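You operate a simulated robot arm through the tools that you are given. There is no shell and no other tool.

You are at the controls of a simulated robot arm. One attempt, no reset.

Task
Label the orange bottle on the labelling machine.
Fine: one whole label; roller arm back, bottle back in the grey tray; the others stay unlabelled. Where these are worked on the way, their far stop is far enough and under half their travel is too little: roller arm.

The check looks at the end state, three seconds after you hand in, the way a careful person would. Anything else that was tipped, shoved, dropped, spilled or broken makes it a failure.

Robot
A 6-joint arm with a two-finger gripper, fixed in place. Base frame: the origin is on the floor under the middle of its stand, x ahead of it, y to its left, z up; the work surface is at about z = 778. Readings come in mm, degrees, newtons and seconds.
It reaches about 940 mm from its shoulder. Its first joint turns from -166.0 to 166.0 degrees. Payload 2.54 kg.
The TCP is the grasp point between the finger pads, 30 mm short of the fingertips. In the tool frame z runs along the fingers and y along their closing line. The gripper opens to 116 mm; its body begins 95 mm behind the TCP.
Orientation is told as [roll, pitch, yaw] about the base's x, y, z axes, in that order, counted from this pose: with the fingers straight down and closing along the base's y, the tool's x points along the base's -x, its y along +y and its z along -z.

Tools
- The arm moves only by the tool drive_tool. Its arguments are lists of equal length, an entry for each row: "offset": the shift along the base's x, y, z in units of 300 mm (1.0 is 300 mm), a list of three; "turn": the turn, a rotation vector about the base's x, y, z in units of 180 degrees (1.0 is 180 degrees), a list of three; "jaw": the opening in per cent of the stroke, from 0 (shut) to 100 (fully open). In form: {"offset": [[x, y, z], ...], "turn": [[rx, ry, rz], ...], "jaw": [jaw, ...]}. A call has 1 to 20 rows; each row is the pose to reach, as a shift and turn from the pose commanded when the call began. A call with a number of a shift or a turn outside -1 to 1 is refused whole. Rows are played at 5 a second. More than 50 mm and 8.6 degrees between two rows, or a gripper value outside its range, and nothing of the call is played. A pose out of reach is approached as far as the arm can. The call stops where the force on the tool passes 90 N (or 10 N more than at its start, if that is more) or the arm is blocked; 0.2 s more then pass. The fingers move at their own pace (about 72 mm/s each) and stop on an object; they squeeze with about 21 N. The grip force told is the motor's: it shows also when the fingers shut on nothing. Time passes only in rows, and 0.2 s behind the last, so rows that repeat a pose let the fingers close. The reply holds the time, the measured pose of the TCP, the force on the tool along the base axes, the opening and the grip force, in the units named above and with some noise, with the torque about the TCP (base axes, N m) and any sound that the robot's microphone picked up.
- Cameras (640 x 400 px; columns grow to the right, rows downward): "scene" is fixed at [48.2, -650.3, 1366.5]; the picture's right is [0.49, -0.87, 0.00], its down [-0.57, -0.32, -0.76] and it looks along [0.66, 0.37, -0.65] (base axes); focal length 321 px, centre (320, 200). "wrist" rides on the gripper at [69, -15, -122] in the tool frame; the picture's right is [0.21, 0.98, 0.00], its down [-0.83, 0.18, -0.53] and it looks along [-0.52, 0.11, 0.85] (tool axes); focal length 251 px, centre (320, 200). There is no depth. A picture from a camera that has moved, and an enlarged one, comes with that camera's place and axes in the base frame and with its lens.
- capture(camera): a new picture of that camera. The clock stands still meanwhile.
- close_up(camera, box): a new picture of the part [left, top, right, bottom] of that camera's present view, enlarged. The clock stands still meanwhile.
- sign_off(): hands the job in; it is judged then, once.

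Places have to be worked out from the pictures, the camera data and where the tool is seen. Open the gripper and draw the arm clear of the work before you hand the job in, unless the task says otherwise.

The tools are called after ">>>" by a JSON object that holds its "method" and its "body". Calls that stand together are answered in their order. drive_tool: Moves the arm, as the interface text tells. Its arguments: {"type":"object","properties":{"offset":{"type":"array","items":{"type":"array","items":{"type":"number"}}},"turn":{"type":"array","items":{"type":"array","items":{"type":"number"}}},"jaw":{"type":"array","items":{"type":"number"}}},"required":["offset","turn","jaw"]} The other tools are called the same way: capture (camera) takes a picture; close_up (camera, box) takes an enlarged picture of a part of a camera's view; sign_off () hands the job in.

At the start:

```text
clock: 0.0
eef_pos: [315.4, -455.4, 1151.3]
orientation: [-0.1, 0.0, 0.0]
ft_force: [1.2, -0.3, 0.1]
ft_torque: [0.0, 0.0, 0.01]
opening: 116.0
grasp_force: 0.1
```

scene: 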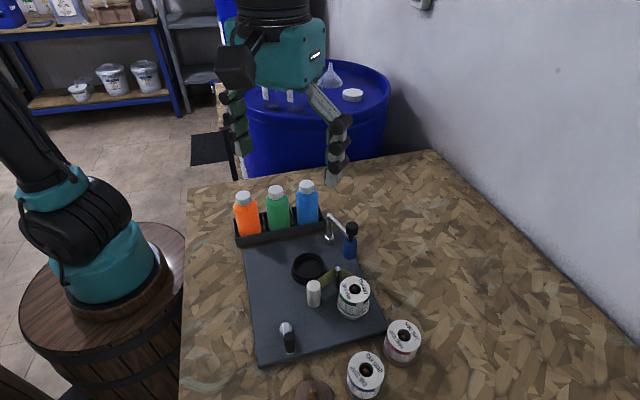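
wrist: 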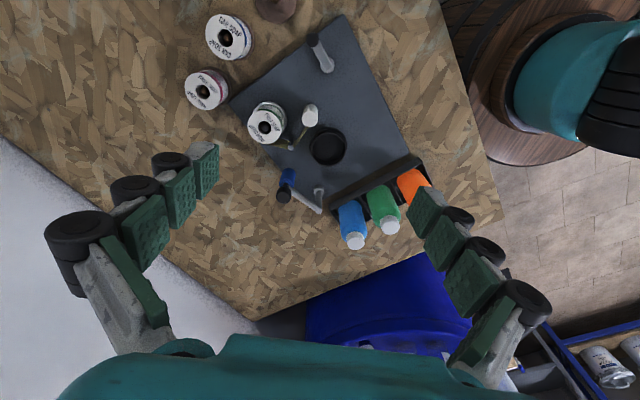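

I begin by looking closer at the machine and bottles from both cameras before moving.

>>> {"method": "close_up", "body": {"camera": "scene", "box": [220, 170, 400, 290]}}

>>> {"method": "close_up", "body": {"camera": "scene", "box": [230, 240, 440, 400]}}

>>> {"method": "close_up", "body": {"camera": "wrist", "box": [180, 0, 460, 260]}}

```text
3.33 times, centred on (310, 230) of scene
camera zoom: at [48.2, -650.3, 1366.5], right [0.49, -0.87, 0.0], down [-0.57, -0.32, -0.76], along [0.66, 0.37, -0.65], focal length 1070 px, centre (353, 100)
```

zoom: 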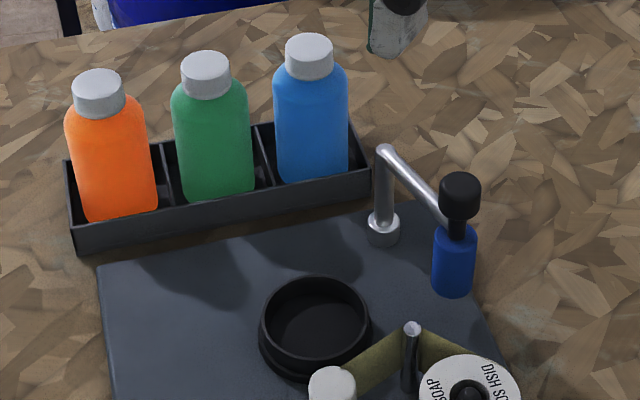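

```text
2.50 times, centred on (335, 320) of scene
camera zoom: at [48.2, -650.3, 1366.5], right [0.49, -0.87, 0.0], down [-0.57, -0.32, -0.76], along [0.66, 0.37, -0.65], focal length 802 px, centre (282, -100)
```

zoom: 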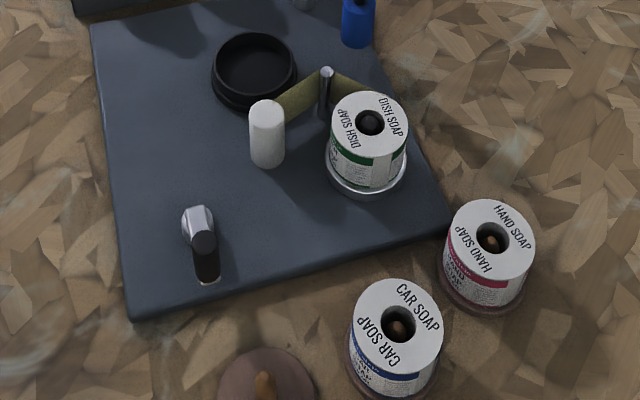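

```text
1.54 times, centred on (320, 130) of wrist
camera zoom: at [245.4, -471.2, 1272.0], right [-0.21, 0.98, 0.0], down [0.83, 0.18, 0.53], along [0.52, 0.11, -0.85], focal length 387 px, centre (320, 308)
```

zoom: 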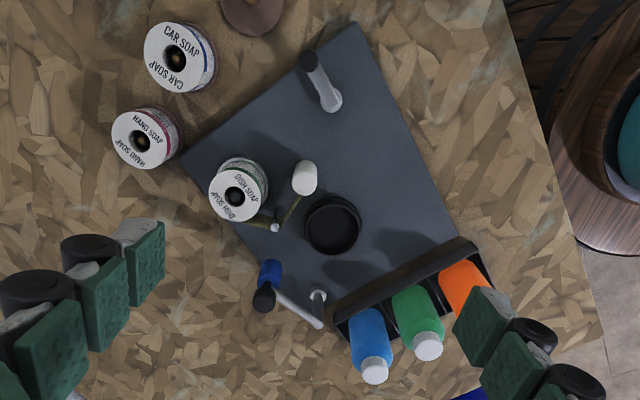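

The roller arm (blue roller, black knob) pivots near (512,-414), the cup is near (415,-417), and the orange bottle is near (432,-247). I lower the wrist camera a bit over free space to see the machine's parts more clearly.

>>> {"method": "drive_tool", "body": {"offset": [[-0.03, -0.015, -0.12], [-0.06, -0.03, -0.24], [-0.09, -0.045, -0.36], [-0.12, -0.06, -0.48]], "turn": [[0, 0, 0], [0, 0, 0], [0, 0, 0], [0, 0, 0]], "jaw": [100, 100, 100, 100]}}

>>> {"method": "capture", "body": {"camera": "wrist"}}

>>> {"method": "capture", "body": {"camera": "scene"}}

```text
clock: 1.0
eef_pos: [278.5, -473.6, 1005.1]
orientation: [-0.1, -0.1, 0.0]
ft_force: [0.0, 0.3, 0.9]
ft_torque: [0.02, -0.01, 0.02]
opening: 115.9
grasp_force: 0.0
```

```text
taken
camera wrist: at [209.2, -488.9, 1127.6], right [-0.21, 0.98, 0.0], down [0.83, 0.18, 0.53], along [0.52, 0.11, -0.85], focal length 251 px, centre (320, 200)
```

wrist: 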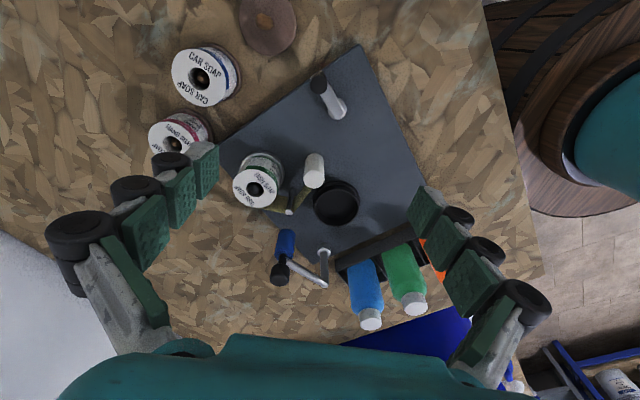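

```text
taken
```

scene: 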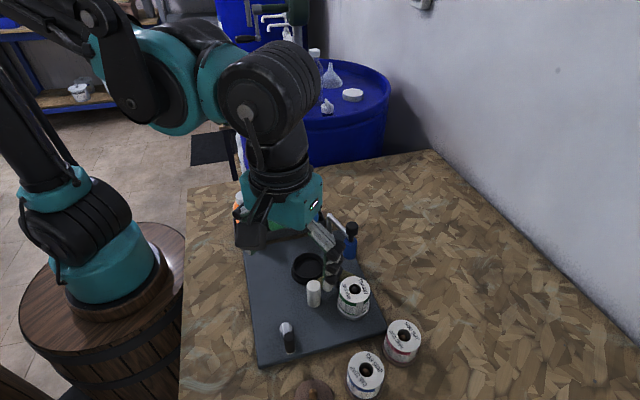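

I zoom in on the lever, the web, and the roller arm from this nearer viewpoint.

>>> {"method": "close_up", "body": {"camera": "wrist", "box": [225, 125, 385, 225]}}

>>> {"method": "close_up", "body": {"camera": "wrist", "box": [280, 50, 400, 125]}}

>>> {"method": "close_up", "body": {"camera": "wrist", "box": [250, 210, 450, 335]}}

>>> {"method": "close_up", "body": {"camera": "scene", "box": [250, 240, 410, 340]}}

>>> {"method": "close_up", "body": {"camera": "scene", "box": [260, 310, 320, 360]}}

```text
4.00 times, centred on (305, 175) of wrist
camera zoom: at [209.2, -488.9, 1127.6], right [-0.21, 0.98, 0.0], down [0.83, 0.18, 0.53], along [0.52, 0.11, -0.85], focal length 1006 px, centre (380, 300)
```

zoom: 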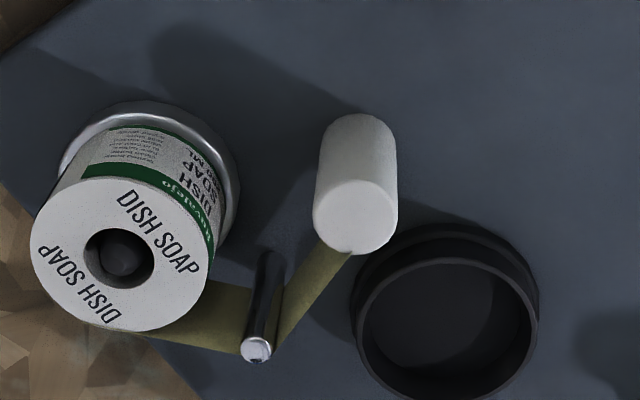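

```text
5.33 times, centred on (340, 88) of wrist
camera zoom: at [209.2, -488.9, 1127.6], right [-0.21, 0.98, 0.0], down [0.83, 0.18, 0.53], along [0.52, 0.11, -0.85], focal length 1341 px, centre (213, 800)
```

zoom: 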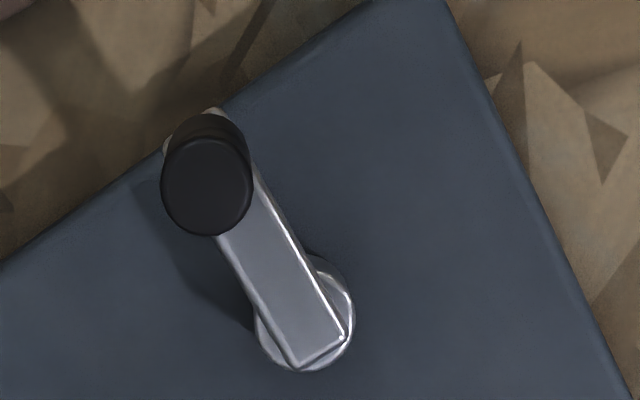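

```text
3.20 times, centred on (350, 272) of wrist
camera zoom: at [209.2, -488.9, 1127.6], right [-0.21, 0.98, 0.0], down [0.83, 0.18, 0.53], along [0.52, 0.11, -0.85], focal length 805 px, centre (224, -32)
```

zoom: 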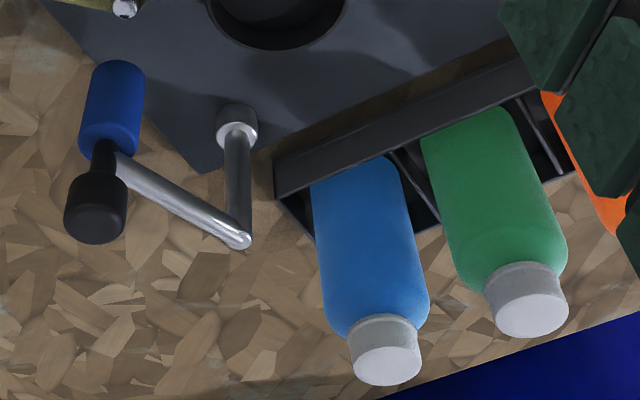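

```text
4.00 times, centred on (330, 290) of scene
camera zoom: at [48.2, -650.3, 1366.5], right [0.49, -0.87, 0.0], down [-0.57, -0.32, -0.76], along [0.66, 0.37, -0.65], focal length 1284 px, centre (280, -160)
```

zoom: 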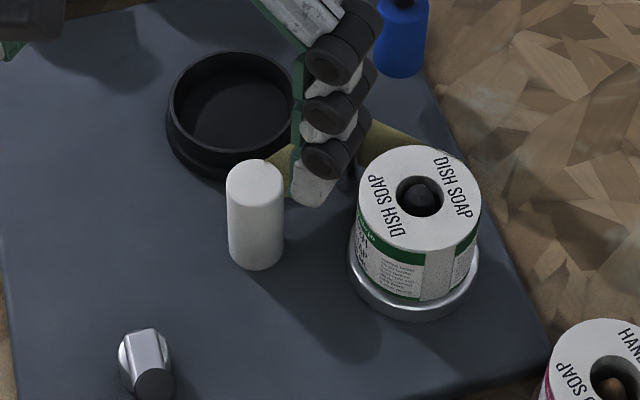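

```text
8.00 times, centred on (290, 335) of scene
camera zoom: at [48.2, -650.3, 1366.5], right [0.49, -0.87, 0.0], down [-0.57, -0.32, -0.76], along [0.66, 0.37, -0.65], focal length 2568 px, centre (560, -880)
```

zoom: 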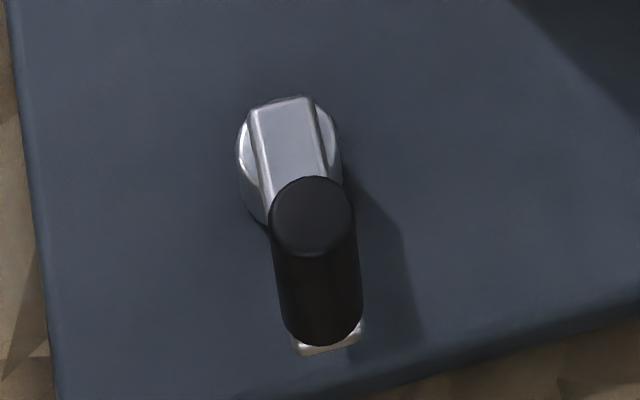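

The parts are now clear: there is a hand crank (hub about (272,-453), vertical black handle), the cup, a peel pin, a take-up roller and the swing arm. I move above the orange bottle with the fingers turned to close across the tray's short side, well above everything.

>>> {"method": "drive_tool", "body": {"offset": [[0.085, 0.126, 0.01], [0.17, 0.252, 0.01], [0.255, 0.377, 0.01], [0.34, 0.503, 0.01], [0.424, 0.629, 0.01], [0.5087, 0.7547, 0.01], [0.5087, 0.7547, 0.01]], "turn": [[0, 0, -0.042], [0, 0, -0.084], [0, 0, -0.126], [0, 0, -0.168], [0, 0, -0.21], [0, 0, -0.25], [0, 0, -0.25]], "jaw": [100, 100, 100, 100, 100, 100, 100]}}

>>> {"method": "capture", "body": {"camera": "wrist"}}

>>> {"method": "capture", "body": {"camera": "scene"}}

```text
clock: 2.6
eef_pos: [432.6, -247.2, 1008.5]
orientation: [0.0, 0.0, -45.2]
ft_force: [0.2, -0.2, -0.3]
ft_torque: [0.0, -0.03, -0.01]
opening: 116.0
grasp_force: 0.0
```

```text
taken
camera wrist: at [372.6, -210.2, 1130.3], right [0.54, 0.84, 0.0], down [0.71, -0.46, 0.53], along [0.45, -0.29, -0.85], focal length 251 px, centre (320, 200)
```

wrist: 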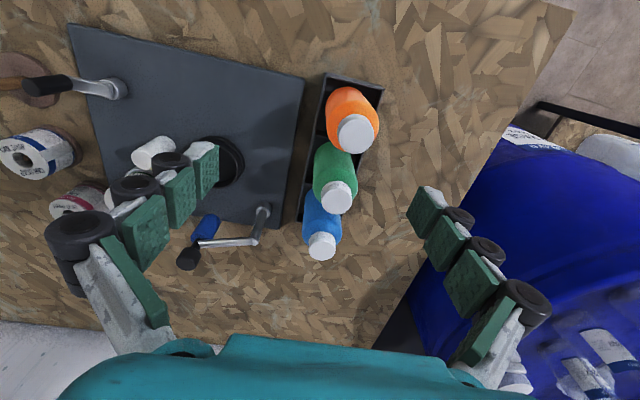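

```text
taken
```

scene: 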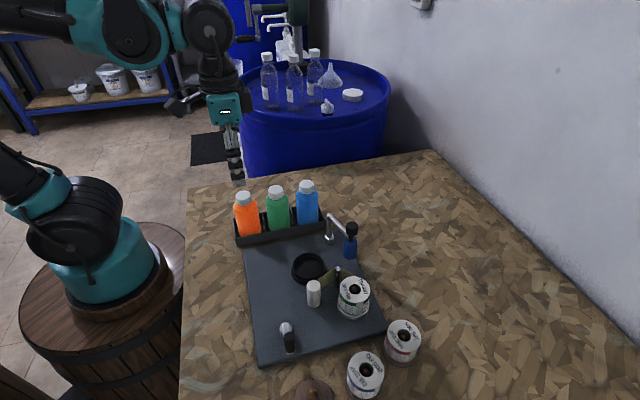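

The orange cap appears about 30 mm off the tool axis, so I need a sharper estimate of bottle positions and heights; I zoom in on both views.

>>> {"method": "close_up", "body": {"camera": "wrist", "box": [280, 60, 400, 140]}}

>>> {"method": "close_up", "body": {"camera": "wrist", "box": [270, 70, 430, 270]}}

>>> {"method": "close_up", "body": {"camera": "scene", "box": [220, 170, 340, 250]}}

```text
5.00 times, centred on (340, 100) of wrist
camera zoom: at [372.6, -210.2, 1130.3], right [0.54, 0.84, 0.0], down [0.71, -0.46, 0.53], along [0.45, -0.29, -0.85], focal length 1257 px, centre (220, 700)
```

zoom: 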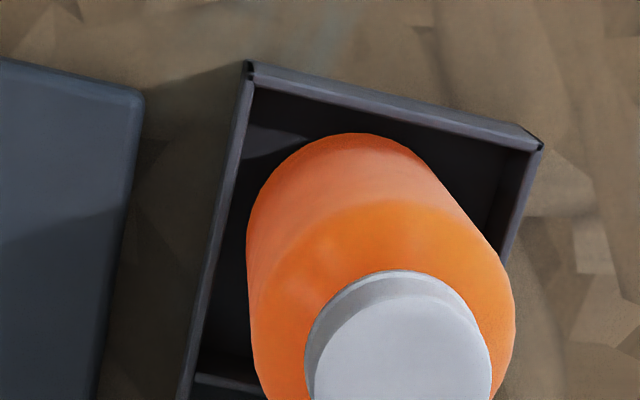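

```text
2.00 times, centred on (350, 170) of wrist
camera zoom: at [372.6, -210.2, 1130.3], right [0.54, 0.84, 0.0], down [0.71, -0.46, 0.53], along [0.45, -0.29, -0.85], focal length 503 px, centre (260, 260)
```

zoom: 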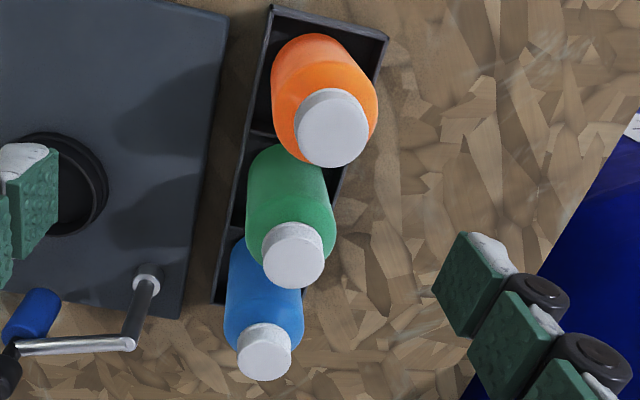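

```text
5.00 times, centred on (280, 210) of scene
camera zoom: at [48.2, -650.3, 1366.5], right [0.49, -0.87, 0.0], down [-0.57, -0.32, -0.76], along [0.66, 0.37, -0.65], focal length 1605 px, centre (520, 150)
```

zoom: 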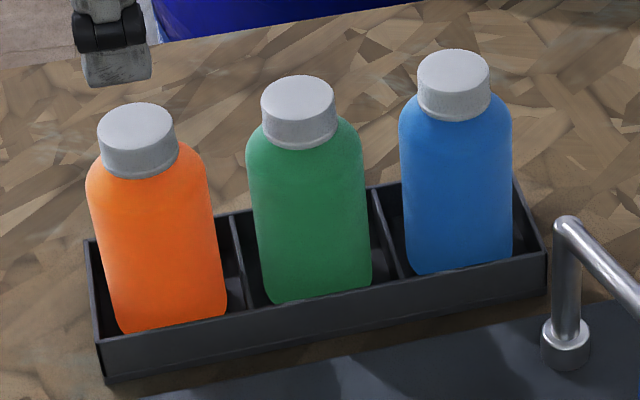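

Refined estimate: cap top at z≈893, orange bottle axis near (452,-220). I shift there and descend to z≈960 (fingertips still above the cap) to check alignment.

>>> {"method": "drive_tool", "body": {"offset": [[0.033, 0.045, -0.05], [0.0655, 0.0905, -0.16], [0.0655, 0.0905, -0.16]], "turn": [[0, 0, 0], [0, 0, 0], [0, 0, 0]], "jaw": [100, 100, 100]}}

>>> {"method": "capture", "body": {"camera": "wrist"}}

>>> {"method": "close_up", "body": {"camera": "scene", "box": [200, 120, 360, 250]}}

```text
clock: 3.4
eef_pos: [451.8, -220.3, 960.8]
orientation: [-0.2, 0.0, -45.0]
ft_force: [-0.1, 0.1, 0.7]
ft_torque: [0.02, 0.03, -0.01]
opening: 116.1
grasp_force: 0.1
```

```text
taken
camera wrist: at [392.7, -182.6, 1082.7], right [0.54, 0.84, 0.0], down [0.71, -0.45, 0.53], along [0.45, -0.29, -0.85], focal length 251 px, centre (320, 200)
```

wrist: 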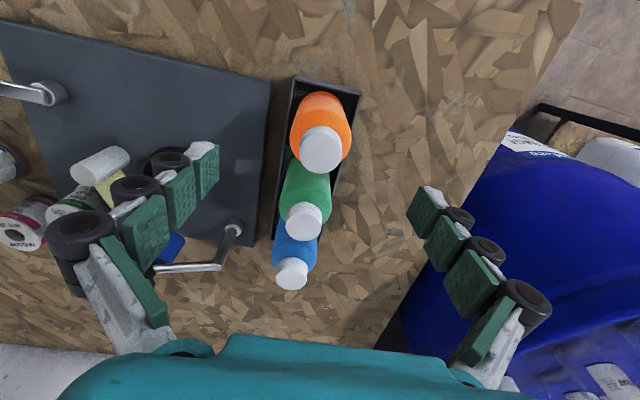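

```text
3.08 times, centred on (280, 185) of scene
camera zoom: at [48.2, -650.3, 1366.5], right [0.49, -0.87, 0.0], down [-0.57, -0.32, -0.76], along [0.66, 0.37, -0.65], focal length 988 px, centre (443, 246)
```

zoom: 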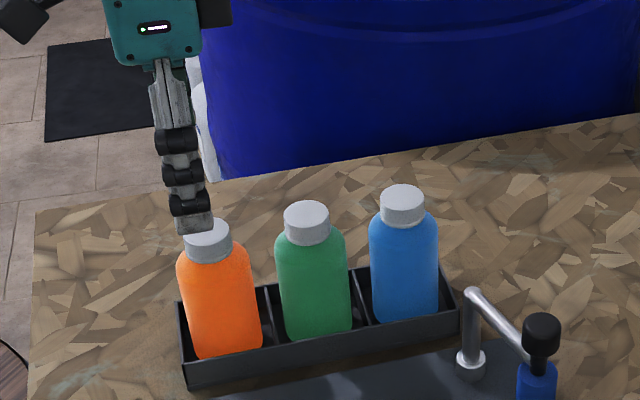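

The cap top sits exactly where the tool axis projects for z≈893, so I'm aligned. I descend to TCP z≈848 (fingertips about 818, above the tray wall) with the jaws open, then close.

>>> {"method": "drive_tool", "body": {"offset": [[0, 0, -0.12], [0, 0, -0.24], [0, 0, -0.32], [0, 0, -0.376], [0, 0, -0.376]], "turn": [[0, 0, 0], [0, 0, 0], [0, 0, 0], [0, 0, 0], [0, 0, 0]], "jaw": [100, 100, 100, 100, 100]}}

>>> {"method": "close_up", "body": {"camera": "scene", "box": [200, 120, 360, 250]}}

>>> {"method": "capture", "body": {"camera": "wrist"}}

```text
clock: 4.6
eef_pos: [452.3, -220.8, 847.0]
orientation: [-0.1, 0.0, -45.0]
ft_force: [-0.7, -0.4, 0.3]
ft_torque: [0.01, 0.01, 0.01]
opening: 115.8
grasp_force: 0.0
```

```text
3.08 times, centred on (280, 185) of scene
camera zoom: at [48.2, -650.3, 1366.5], right [0.49, -0.87, 0.0], down [-0.57, -0.32, -0.76], along [0.66, 0.37, -0.65], focal length 988 px, centre (443, 246)
```

zoom: 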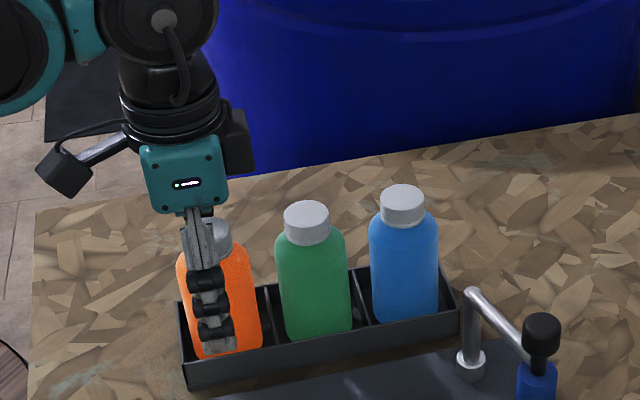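

```text
taken
camera wrist: at [392.0, -182.8, 969.3], right [0.54, 0.84, 0.0], down [0.71, -0.45, 0.53], along [0.45, -0.29, -0.85], focal length 251 px, centre (320, 200)
```

wrist: 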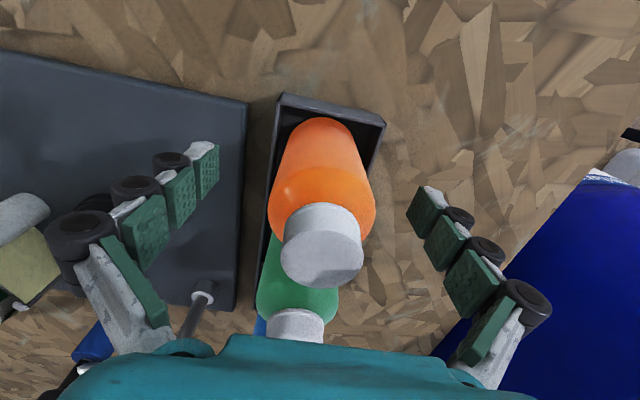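

The fingers straddle the bottle symmetrically with no contact force. I close the jaws in place.

>>> {"method": "drive_tool", "body": {"offset": [[0, 0, 0], [0, 0, 0], [0, 0, 0], [0, 0, 0], [0, 0, 0]], "turn": [[0, 0, 0], [0, 0, 0], [0, 0, 0], [0, 0, 0], [0, 0, 0]], "jaw": [75, 60, 50, 40, 40]}}

>>> {"method": "capture", "body": {"camera": "wrist"}}

```text
clock: 5.8
eef_pos: [452.7, -220.2, 847.6]
orientation: [-0.2, -0.1, -45.0]
ft_force: [0.8, 1.0, 3.1]
ft_torque: [-0.03, 0.09, 0.02]
opening: 55.0
grasp_force: 20.4
```

```text
taken
camera wrist: at [392.0, -182.7, 969.6], right [0.54, 0.84, 0.0], down [0.71, -0.45, 0.53], along [0.45, -0.29, -0.85], focal length 251 px, centre (320, 200)
```

wrist: 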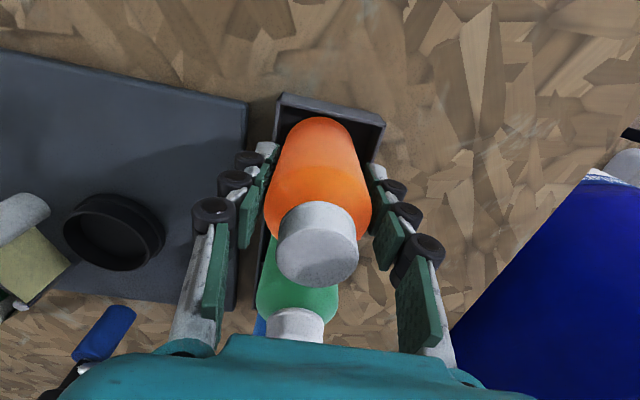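

The bottle is gripped (55 mm, 20 N). Before lifting, I take zooms of the cup from this viewpoint to refine its position.

>>> {"method": "close_up", "body": {"camera": "wrist", "box": [40, 170, 200, 290]}}

>>> {"method": "close_up", "body": {"camera": "scene", "box": [260, 230, 380, 310]}}

```text
3.33 times, centred on (120, 230) of wrist
camera zoom: at [392.0, -182.7, 969.6], right [0.54, 0.84, 0.0], down [0.71, -0.45, 0.53], along [0.45, -0.29, -0.85], focal length 838 px, centre (987, 100)
```

zoom: 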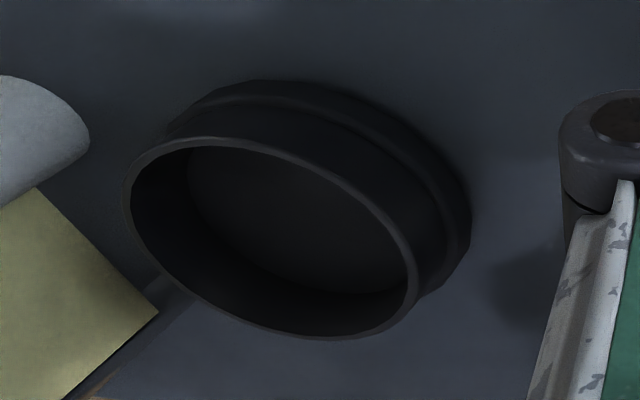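

```text
5.00 times, centred on (320, 270) of scene
camera zoom: at [48.2, -650.3, 1366.5], right [0.49, -0.87, 0.0], down [-0.57, -0.32, -0.76], along [0.66, 0.37, -0.65], focal length 1605 px, centre (320, -150)
```

zoom: 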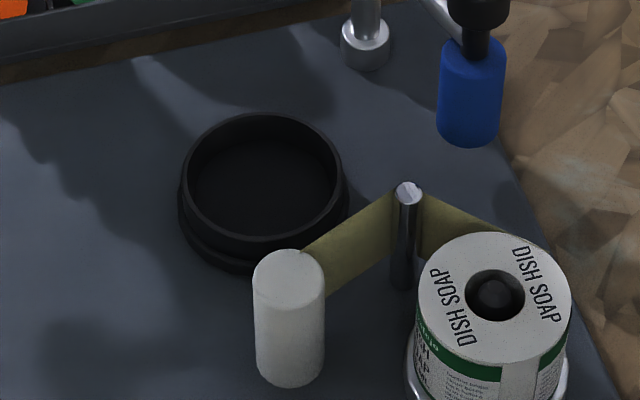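

Cup centre refined to about (412.5,-419), rim z≈803. I lift the bottle 130 mm straight up and check the grip before traversing.

>>> {"method": "drive_tool", "body": {"offset": [[0, 0, 0.1], [0, 0, 0.24], [0, 0, 0.38], [0, 0, 0.44], [0, 0, 0.44]], "turn": [[0, 0, 0], [0, 0, 0], [0, 0, 0], [0, 0, 0], [0, 0, 0]], "jaw": [40, 40, 40, 40, 40]}}

>>> {"method": "capture", "body": {"camera": "wrist"}}

>>> {"method": "capture", "body": {"camera": "scene"}}

```text
clock: 7.0
eef_pos: [450.7, -220.2, 980.5]
orientation: [-0.1, 0.0, -45.0]
ft_force: [0.5, -0.6, -1.4]
ft_torque: [0.02, -0.04, 0.01]
opening: 54.8
grasp_force: 21.4
```

```text
taken
camera wrist: at [391.8, -182.5, 1101.9], right [0.54, 0.84, 0.0], down [0.71, -0.45, 0.53], along [0.45, -0.29, -0.85], focal length 251 px, centre (320, 200)
```

wrist: 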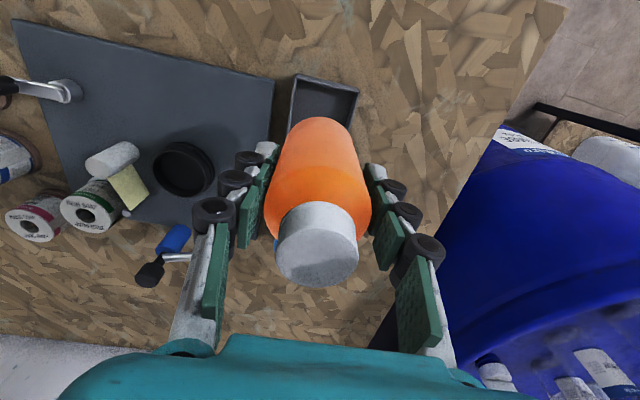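

```text
taken
```

scene: 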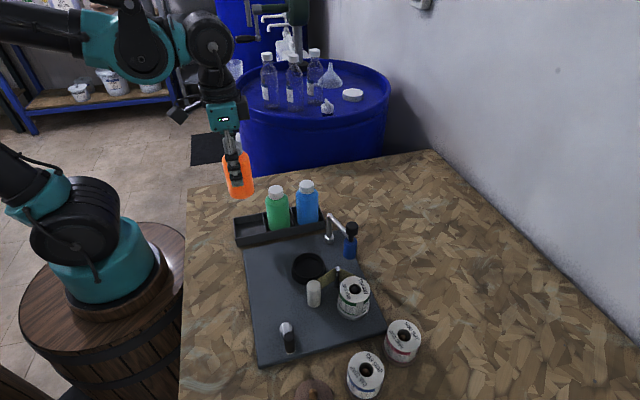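

The bottle is held upright and stable. I traverse above the cup at this height while turning the fingers to close along x (clear of the pin, white roller and arm).

>>> {"method": "drive_tool", "body": {"offset": [[-0.02, -0.1, 0], [-0.043, -0.22, 0], [-0.065, -0.333, 0], [-0.087, -0.444, 0], [-0.109, -0.555, 0], [-0.1305, -0.6648, 0], [-0.1305, -0.6648, 0]], "turn": [[0, 0, -0.042], [0, 0, -0.084], [0, 0, -0.126], [0, 0, -0.168], [0, 0, -0.21], [0, 0, -0.25], [0, 0, -0.25]], "jaw": [40, 40, 40, 40, 40, 40, 40]}}

>>> {"method": "capture", "body": {"camera": "wrist"}}

>>> {"method": "close_up", "body": {"camera": "scene", "box": [230, 160, 390, 320]}}

```text
clock: 8.6
eef_pos: [410.7, -420.0, 981.0]
orientation: [-0.2, 0.0, -90.2]
ft_force: [-0.4, 0.4, -2.5]
ft_torque: [-0.01, 0.04, -0.01]
opening: 54.7
grasp_force: 20.9
```

```text
taken
camera wrist: at [396.8, -351.0, 1102.6], right [0.98, 0.21, 0.0], down [0.18, -0.83, 0.53], along [0.11, -0.52, -0.85], focal length 251 px, centre (320, 200)
```

wrist: 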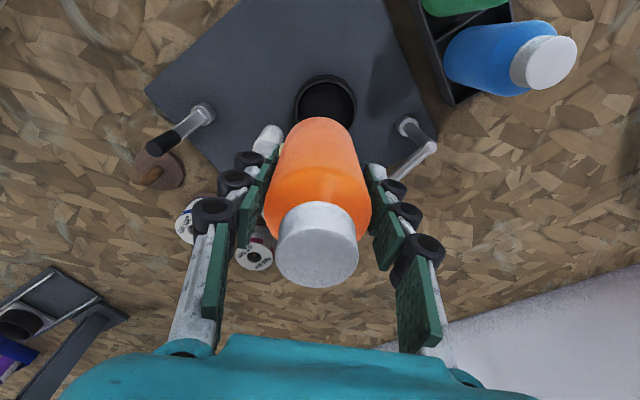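

```text
2.50 times, centred on (310, 240) of scene
camera zoom: at [48.2, -650.3, 1366.5], right [0.49, -0.87, 0.0], down [-0.57, -0.32, -0.76], along [0.66, 0.37, -0.65], focal length 802 px, centre (345, 100)
```

zoom: 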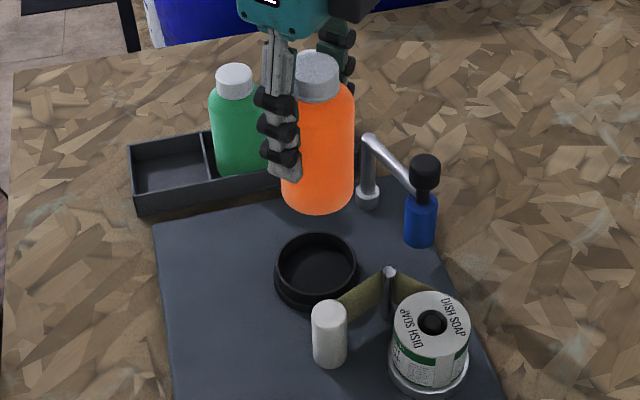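

I zoom on the cup between the fingers to correct the last few millimetres.

>>> {"method": "close_up", "body": {"camera": "wrist", "box": [270, 60, 390, 140]}}

```text
5.00 times, centred on (330, 100) of wrist
camera zoom: at [396.8, -351.0, 1102.6], right [0.98, 0.21, 0.0], down [0.18, -0.83, 0.53], along [0.11, -0.52, -0.85], focal length 1257 px, centre (270, 700)
```

zoom: 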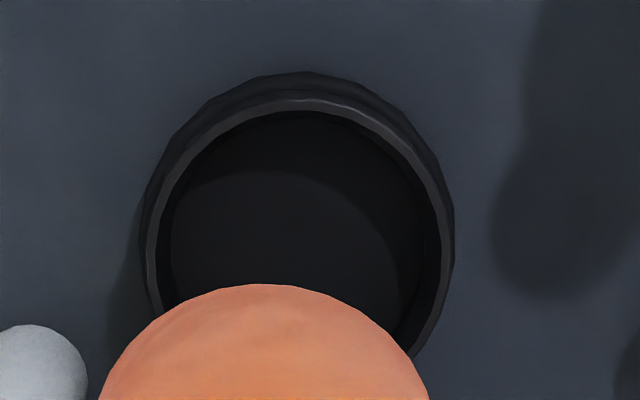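

The cup centre is about 5 mm in +x and 7 mm in +y from the tool axis. I correct by (+4.5,+6.5) and lower to keep the bottle bottom just above the rim, then look again.

>>> {"method": "drive_tool", "body": {"offset": [[0.015, 0.0217, -0.1], [0.015, 0.0217, -0.2], [0.015, 0.0217, -0.28], [0.015, 0.0217, -0.28]], "turn": [[0, 0, 0], [0, 0, 0], [0, 0, 0], [0, 0, 0]], "jaw": [40, 40, 40, 40]}}

>>> {"method": "close_up", "body": {"camera": "wrist", "box": [240, 60, 400, 160]}}

>>> {"method": "close_up", "body": {"camera": "scene", "box": [250, 200, 390, 300]}}

```text
clock: 9.6
eef_pos: [416.0, -413.9, 895.5]
orientation: [-0.1, 0.0, -90.0]
ft_force: [1.0, 0.2, -2.3]
ft_torque: [0.05, 0.0, 0.02]
opening: 54.8
grasp_force: 21.1
```

```text
4.00 times, centred on (320, 110) of wrist
camera zoom: at [401.8, -344.5, 1017.5], right [0.98, 0.21, 0.0], down [0.18, -0.83, 0.53], along [0.11, -0.52, -0.85], focal length 1006 px, centre (320, 560)
```

zoom: 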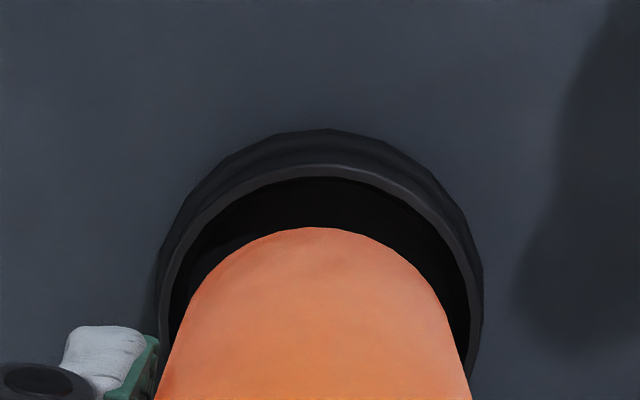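

```text
4.00 times, centred on (320, 250) of scene
camera zoom: at [48.2, -650.3, 1366.5], right [0.49, -0.87, 0.0], down [-0.57, -0.32, -0.76], along [0.66, 0.37, -0.65], focal length 1284 px, centre (320, 0)
```

zoom: 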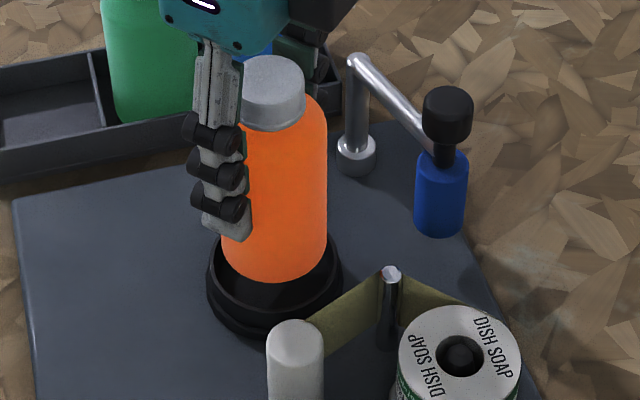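

Bottle and cup are concentric in both views. I lower in steps, first to about z=866 and watching the force.

>>> {"method": "drive_tool", "body": {"offset": [[0, 0, -0.05], [0, 0, -0.085], [0, 0, -0.1], [0, 0, -0.1]], "turn": [[0, 0, 0], [0, 0, 0], [0, 0, 0], [0, 0, 0]], "jaw": [40, 40, 40, 40]}}

>>> {"method": "close_up", "body": {"camera": "scene", "box": [250, 200, 390, 300]}}

```text
clock: 10.6
eef_pos: [416.1, -412.8, 866.5]
orientation: [-0.1, 0.0, -90.0]
ft_force: [0.6, 0.3, -2.0]
ft_torque: [0.0, -0.01, 0.05]
opening: 54.6
grasp_force: 20.9
```

```text
4.00 times, centred on (320, 250) of scene
camera zoom: at [48.2, -650.3, 1366.5], right [0.49, -0.87, 0.0], down [-0.57, -0.32, -0.76], along [0.66, 0.37, -0.65], focal length 1284 px, centre (320, 0)
```

zoom: 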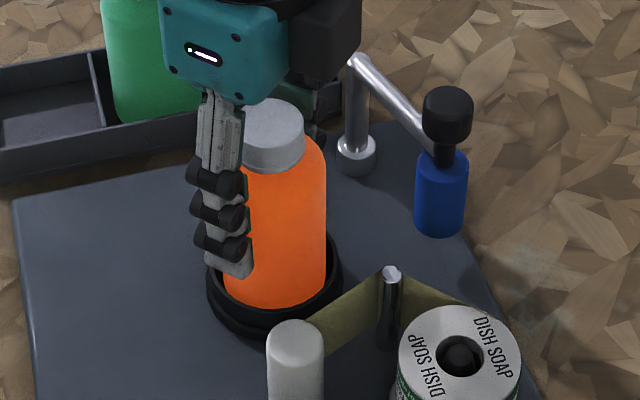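

No contact yet. I lower in small increments, watching for the upward force of the bottle seating.

>>> {"method": "drive_tool", "body": {"offset": [[0, 0, -0.008], [0, 0, -0.015], [0, 0, -0.015]], "turn": [[0, 0, 0], [0, 0, 0], [0, 0, 0]], "jaw": [40, 40, 40]}}

```text
clock: 11.4
eef_pos: [415.2, -413.1, 863.1]
orientation: [-0.2, 0.0, -89.9]
ft_force: [4.8, -0.1, 16.5]
ft_torque: [-0.09, -0.22, 0.07]
opening: 54.2
grasp_force: 21.6
```

A 16 N upward force at z≈863 suggests contact. I look closely to see if the bottle is seated within the rim.

>>> {"method": "close_up", "body": {"camera": "scene", "box": [280, 230, 350, 295]}}

>>> {"method": "close_up", "body": {"camera": "wrist", "box": [240, 80, 400, 180]}}

```text
6.15 times, centred on (315, 262) of scene
camera zoom: at [48.2, -650.3, 1366.5], right [0.49, -0.87, 0.0], down [-0.57, -0.32, -0.76], along [0.66, 0.37, -0.65], focal length 1975 px, centre (351, -185)
```

zoom: 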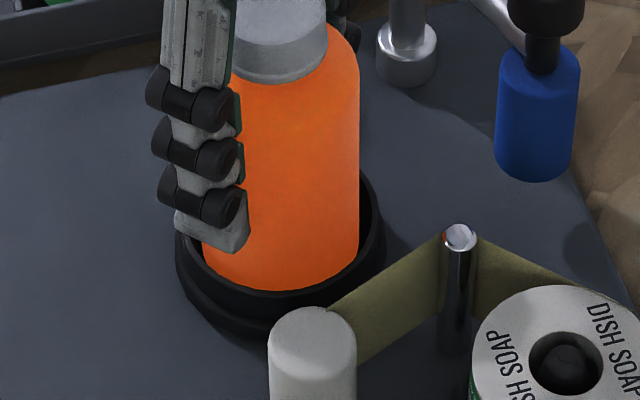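

```text
4.00 times, centred on (320, 130) of wrist
camera zoom: at [401.1, -344.3, 983.9], right [0.98, 0.21, 0.0], down [0.18, -0.83, 0.53], along [0.11, -0.52, -0.85], focal length 1006 px, centre (320, 480)
```

zoom: 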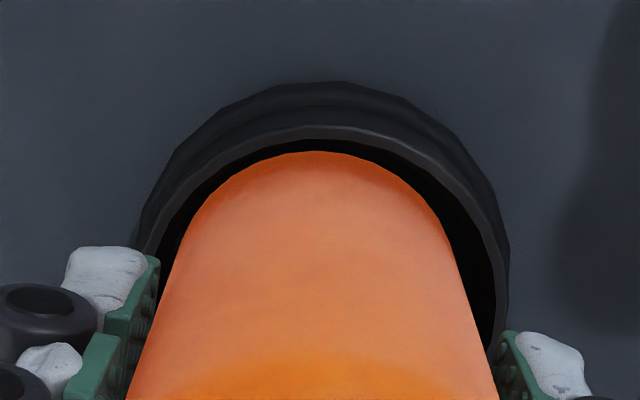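

The bottle base is inside the rim and resting on the cup floor (about 10 mm below the rim, matching z). I relieve the press by about 1.5 mm and open the jaws modestly to 66%.

>>> {"method": "drive_tool", "body": {"offset": [[0, 0, 0.004], [0, 0, 0.004], [0, 0, 0.004], [0, 0, 0.004], [0, 0, 0.004]], "turn": [[0, 0, 0], [0, 0, 0], [0, 0, 0], [0, 0, 0], [0, 0, 0]], "jaw": [40, 50, 55, 60, 66]}}

>>> {"method": "close_up", "body": {"camera": "scene", "box": [250, 200, 390, 300]}}

>>> {"method": "capture", "body": {"camera": "wrist"}}

```text
clock: 12.6
eef_pos: [415.8, -412.9, 862.7]
orientation: [-0.1, 0.0, -89.9]
ft_force: [0.1, -0.3, 0.0]
ft_torque: [0.0, 0.0, -0.02]
opening: 76.9
grasp_force: 0.0
```

```text
4.00 times, centred on (320, 250) of scene
camera zoom: at [48.2, -650.3, 1366.5], right [0.49, -0.87, 0.0], down [-0.57, -0.32, -0.76], along [0.66, 0.37, -0.65], focal length 1284 px, centre (320, 0)
```

zoom: 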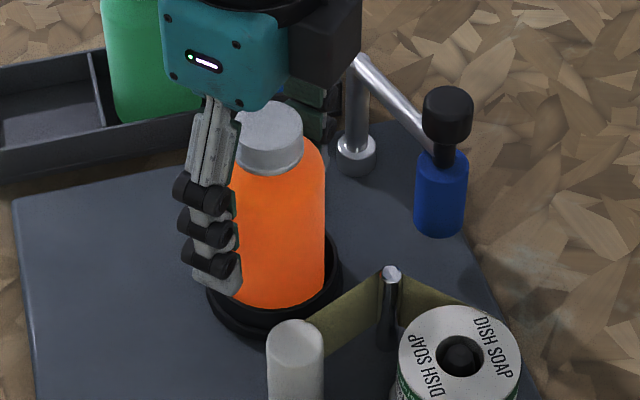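

```text
taken
camera wrist: at [400.7, -344.6, 984.8], right [0.98, 0.21, 0.0], down [0.18, -0.83, 0.53], along [0.11, -0.52, -0.85], focal length 251 px, centre (320, 200)
```

wrist: 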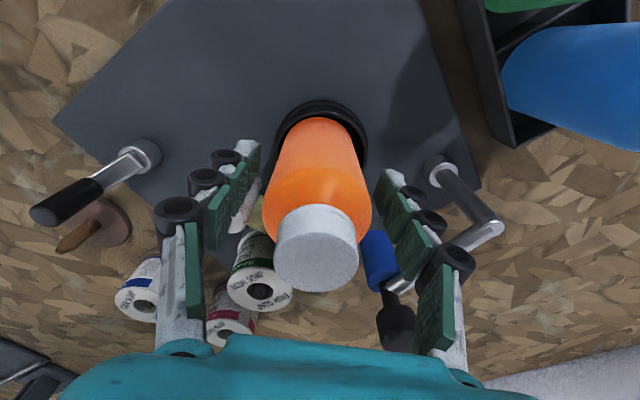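

The bottle stands free in the cup. I rise straight up and check that it is upright and seated.

>>> {"method": "drive_tool", "body": {"offset": [[0, 0, 0.08], [0, 0, 0.2], [0, 0, 0.34], [0, 0, 0.45], [0, 0, 0.45]], "turn": [[0, 0, 0], [0, 0, 0], [0, 0, 0], [0, 0, 0], [0, 0, 0]], "jaw": [66, 66, 66, 66, 66]}}

>>> {"method": "capture", "body": {"camera": "wrist"}}

>>> {"method": "close_up", "body": {"camera": "scene", "box": [250, 200, 390, 300]}}

```text
clock: 13.8
eef_pos: [417.3, -413.0, 998.8]
orientation: [-0.2, -0.1, -90.1]
ft_force: [-0.2, -0.6, -0.6]
ft_torque: [0.0, -0.01, 0.02]
opening: 76.7
grasp_force: 0.1
```

```text
taken
camera wrist: at [401.9, -344.3, 1120.3], right [0.98, 0.21, 0.0], down [0.18, -0.83, 0.53], along [0.11, -0.52, -0.85], focal length 251 px, centre (320, 200)
```

wrist: 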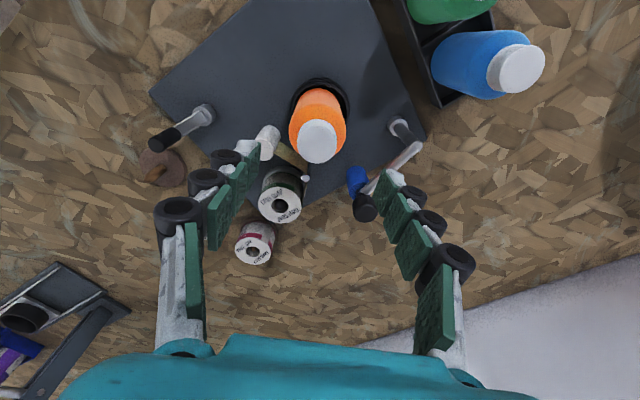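

```text
4.00 times, centred on (320, 250) of scene
camera zoom: at [48.2, -650.3, 1366.5], right [0.49, -0.87, 0.0], down [-0.57, -0.32, -0.76], along [0.66, 0.37, -0.65], focal length 1284 px, centre (320, 0)
```

zoom: 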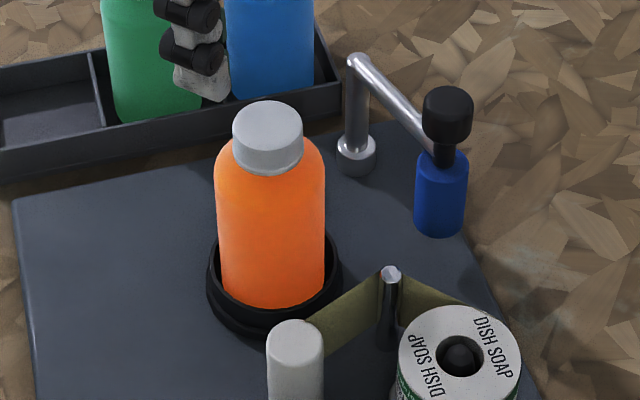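

The bottle is seated upright. Now I locate the roller arm's post, rod and knob from this viewpoint.

>>> {"method": "close_up", "body": {"camera": "wrist", "box": [270, 100, 440, 230]}}

>>> {"method": "close_up", "body": {"camera": "scene", "box": [310, 200, 380, 270]}}

```text
3.08 times, centred on (355, 165) of wrist
camera zoom: at [401.9, -344.3, 1120.3], right [0.98, 0.21, 0.0], down [0.18, -0.83, 0.53], along [0.11, -0.52, -0.85], focal length 774 px, centre (212, 308)
```

zoom: 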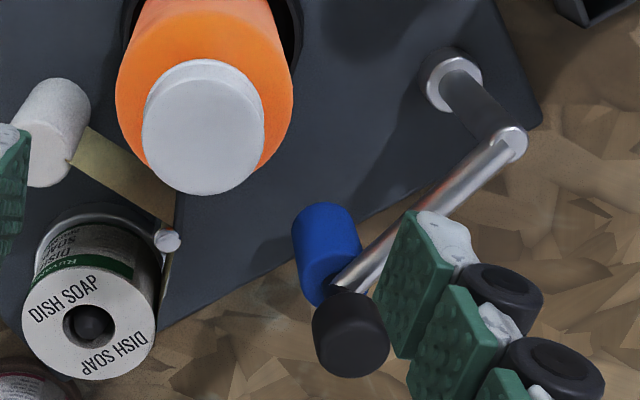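

```text
5.71 times, centred on (345, 235) of scene
camera zoom: at [48.2, -650.3, 1366.5], right [0.49, -0.87, 0.0], down [-0.57, -0.32, -0.76], along [0.66, 0.37, -0.65], focal length 1834 px, centre (177, 0)
```

zoom: 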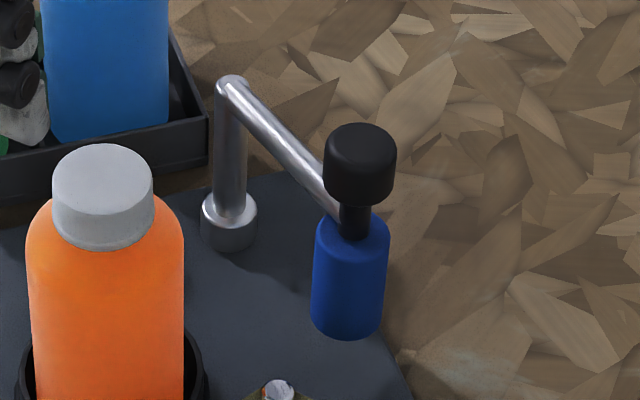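

Post axis ≈ (516,-411), knob ≈ (481,-482, top z≈899), radius ≈79 mm; bottle now at ≈(416,-413). I'll push the knob with closed fingers from its outer side, so I first go above a clear spot at (510,-512) and close the jaws.

>>> {"method": "drive_tool", "body": {"offset": [[0.052, -0.055, 0], [0.104, -0.11, 0], [0.156, -0.165, 0], [0.208, -0.22, 0], [0.26, -0.275, 0], [0.31, -0.3307, 0], [0.31, -0.3307, 0]], "turn": [[0, 0, 0.041], [0, 0, 0.082], [0, 0, 0.123], [0, 0, 0.164], [0, 0, 0.205], [0, 0, 0.2444], [0, 0, 0.2444]], "jaw": [66, 60, 40, 20, 0, 0, 0]}}

>>> {"method": "capture", "body": {"camera": "wrist"}}

>>> {"method": "capture", "body": {"camera": "scene"}}

```text
clock: 15.4
eef_pos: [509.2, -512.4, 998.1]
orientation: [0.0, 0.1, -45.9]
ft_force: [0.2, -0.4, -0.2]
ft_torque: [-0.01, -0.01, -0.01]
opening: 0.1
grasp_force: 21.0
```

```text
taken
camera wrist: at [450.9, -473.4, 1120.0], right [0.55, 0.83, 0.0], down [0.71, -0.47, 0.53], along [0.44, -0.3, -0.85], focal length 251 px, centre (320, 200)
```

wrist: 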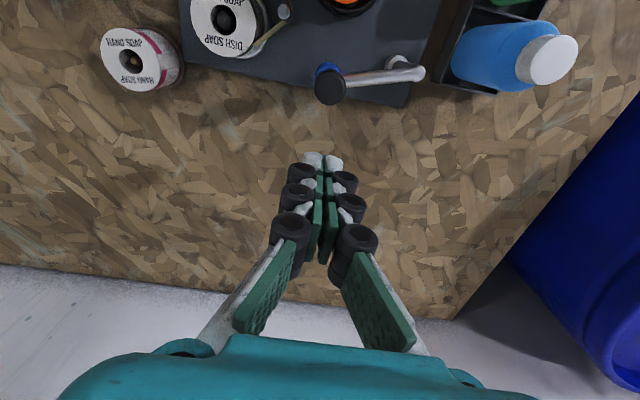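

```text
taken
```

scene: 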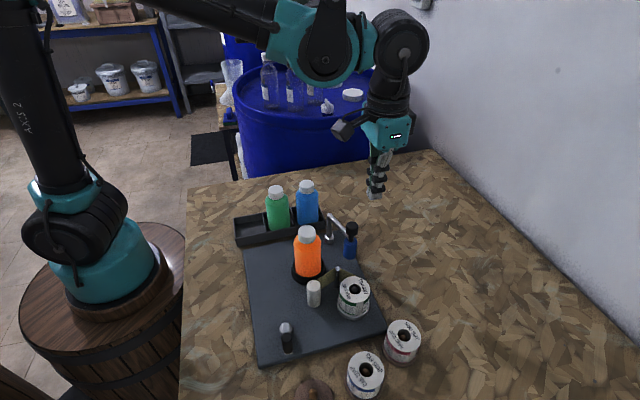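

The knob sits directly ahead of the closed fingers (≈41 mm along the push direction). I descend beside it to TCP z≈900 and check clearance.

>>> {"method": "drive_tool", "body": {"offset": [[0, 0, -0.11], [0, 0, -0.22], [0, 0, -0.33], [0, 0, -0.33]], "turn": [[0, 0, 0], [0, 0, 0], [0, 0, 0], [0, 0, 0]], "jaw": [0, 0, 0, 0]}}

>>> {"method": "capture", "body": {"camera": "wrist"}}

>>> {"method": "close_up", "body": {"camera": "scene", "box": [270, 180, 430, 290]}}

```text
clock: 16.4
eef_pos: [509.9, -512.4, 898.7]
orientation: [-0.1, 0.0, -46.0]
ft_force: [0.3, -0.2, -0.3]
ft_torque: [0.0, -0.01, -0.03]
opening: 0.0
grasp_force: 21.0
```

```text
taken
camera wrist: at [451.5, -473.3, 1020.5], right [0.55, 0.83, 0.0], down [0.7, -0.47, 0.53], along [0.44, -0.3, -0.85], focal length 251 px, centre (320, 200)
```

wrist: 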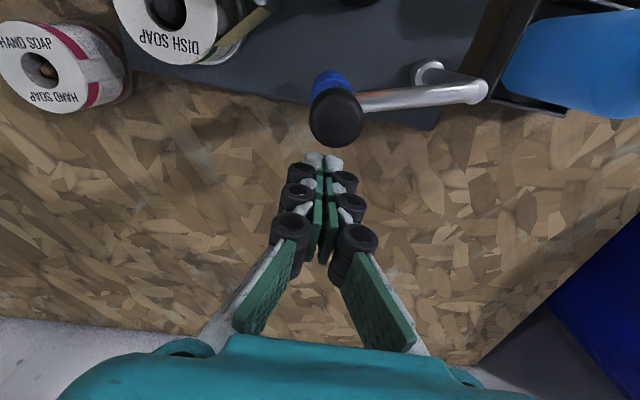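

```text
3.64 times, centred on (350, 235) of scene
camera zoom: at [48.2, -650.3, 1366.5], right [0.49, -0.87, 0.0], down [-0.57, -0.32, -0.76], along [0.66, 0.37, -0.65], focal length 1167 px, centre (211, 73)
```

zoom: 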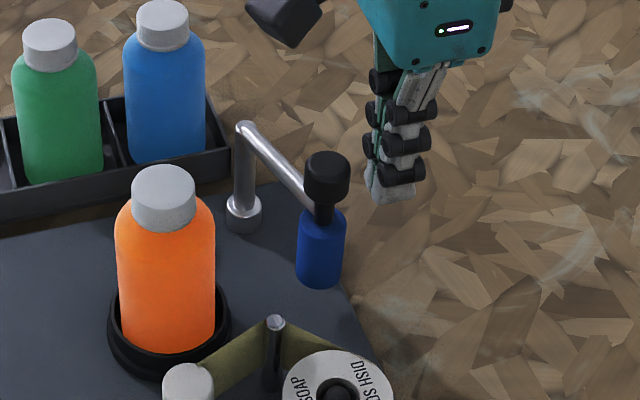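

The knob is right at tool x≈41 mm as computed. I advance to contact and push gently about 9° along its arc, then check force and motion.

>>> {"method": "drive_tool", "body": {"offset": [[-0.0267, 0.025, 0], [-0.041, 0.0383, 0], [-0.0497, 0.0432, 0], [-0.0583, 0.048, 0], [-0.068, 0.0544, 0], [-0.0777, 0.0607, 0], [-0.0777, 0.0607, 0]], "turn": [[0, 0, 0], [0, 0, 0], [0, 0, 0], [0, 0, 0], [0, 0, 0], [0, 0, 0], [0, 0, 0]], "jaw": [0, 0, 0, 0, 0, 0, 0]}}

>>> {"method": "capture", "body": {"camera": "wrist"}}

>>> {"method": "close_up", "body": {"camera": "scene", "box": [270, 180, 430, 290]}}

```text
clock: 18.0
eef_pos: [485.3, -494.1, 898.4]
orientation: [0.0, 0.0, -46.0]
ft_force: [1.5, -0.3, -0.5]
ft_torque: [-0.01, 0.03, 0.02]
opening: 0.0
grasp_force: 28.7
```

```text
taken
camera wrist: at [427.4, -455.2, 1020.7], right [0.55, 0.83, 0.0], down [0.7, -0.47, 0.53], along [0.44, -0.3, -0.85], focal length 251 px, centre (320, 200)
```

wrist: 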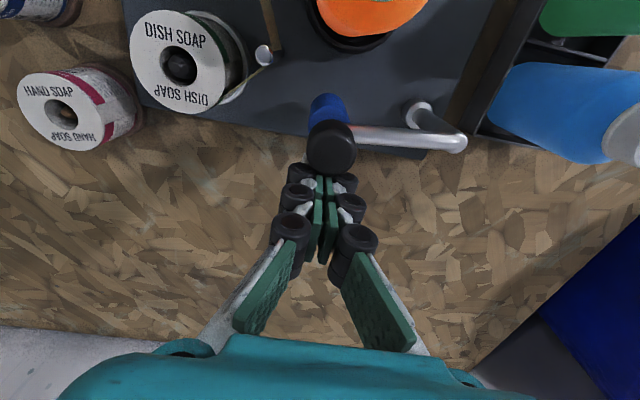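

```text
3.64 times, centred on (350, 235) of scene
camera zoom: at [48.2, -650.3, 1366.5], right [0.49, -0.87, 0.0], down [-0.57, -0.32, -0.76], along [0.66, 0.37, -0.65], focal length 1167 px, centre (211, 73)
```

zoom: 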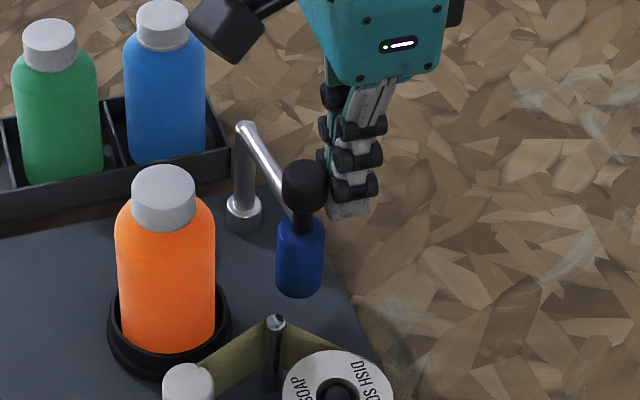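

The arm swings freely with ~1.5 N. I continue along the arc to about θ=-146°, short of the expected bottle contact.

>>> {"method": "drive_tool", "body": {"offset": [[-0.0092, 0.0072, 0], [-0.0183, 0.0143, 0], [-0.0267, 0.0223, 0], [-0.035, 0.0303, 0], [-0.0427, 0.039, 0], [-0.0503, 0.0477, 0], [-0.0572, 0.0568, 0], [-0.064, 0.066, 0], [-0.064, 0.066, 0]], "turn": [[0, 0, 0], [0, 0, 0], [0, 0, 0], [0, 0, 0], [0, 0, 0], [0, 0, 0], [0, 0, 0], [0, 0, 0], [0, 0, 0]], "jaw": [0, 0, 0, 0, 0, 0, 0, 0, 0]}}

>>> {"method": "capture", "body": {"camera": "wrist"}}

>>> {"method": "close_up", "body": {"camera": "scene", "box": [270, 180, 430, 290]}}

```text
clock: 20.0
eef_pos: [465.6, -474.0, 898.9]
orientation: [-0.1, 0.0, -46.1]
ft_force: [0.2, 1.0, 0.5]
ft_torque: [0.01, 0.02, -0.01]
opening: 0.2
grasp_force: 28.5
```

```text
taken
camera wrist: at [408.0, -435.4, 1020.7], right [0.55, 0.83, 0.0], down [0.7, -0.47, 0.53], along [0.44, -0.3, -0.85], focal length 251 px, centre (320, 200)
```

wrist: 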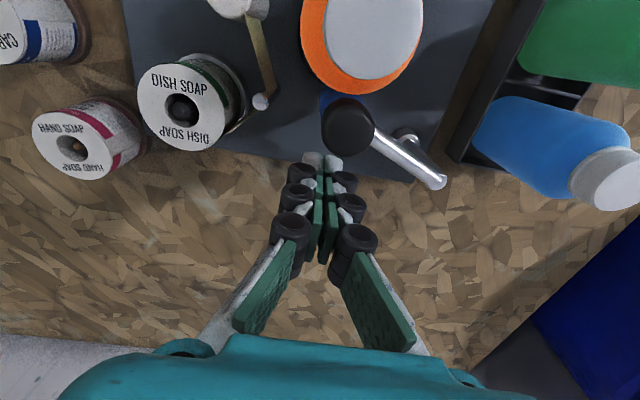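

```text
3.64 times, centred on (350, 235) of scene
camera zoom: at [48.2, -650.3, 1366.5], right [0.49, -0.87, 0.0], down [-0.57, -0.32, -0.76], along [0.66, 0.37, -0.65], focal length 1167 px, centre (211, 73)
```

zoom: 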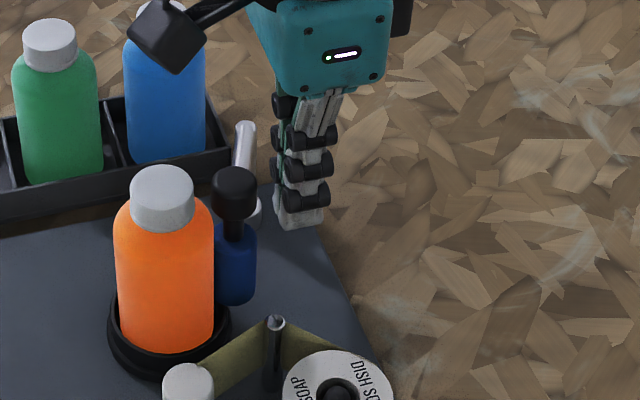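

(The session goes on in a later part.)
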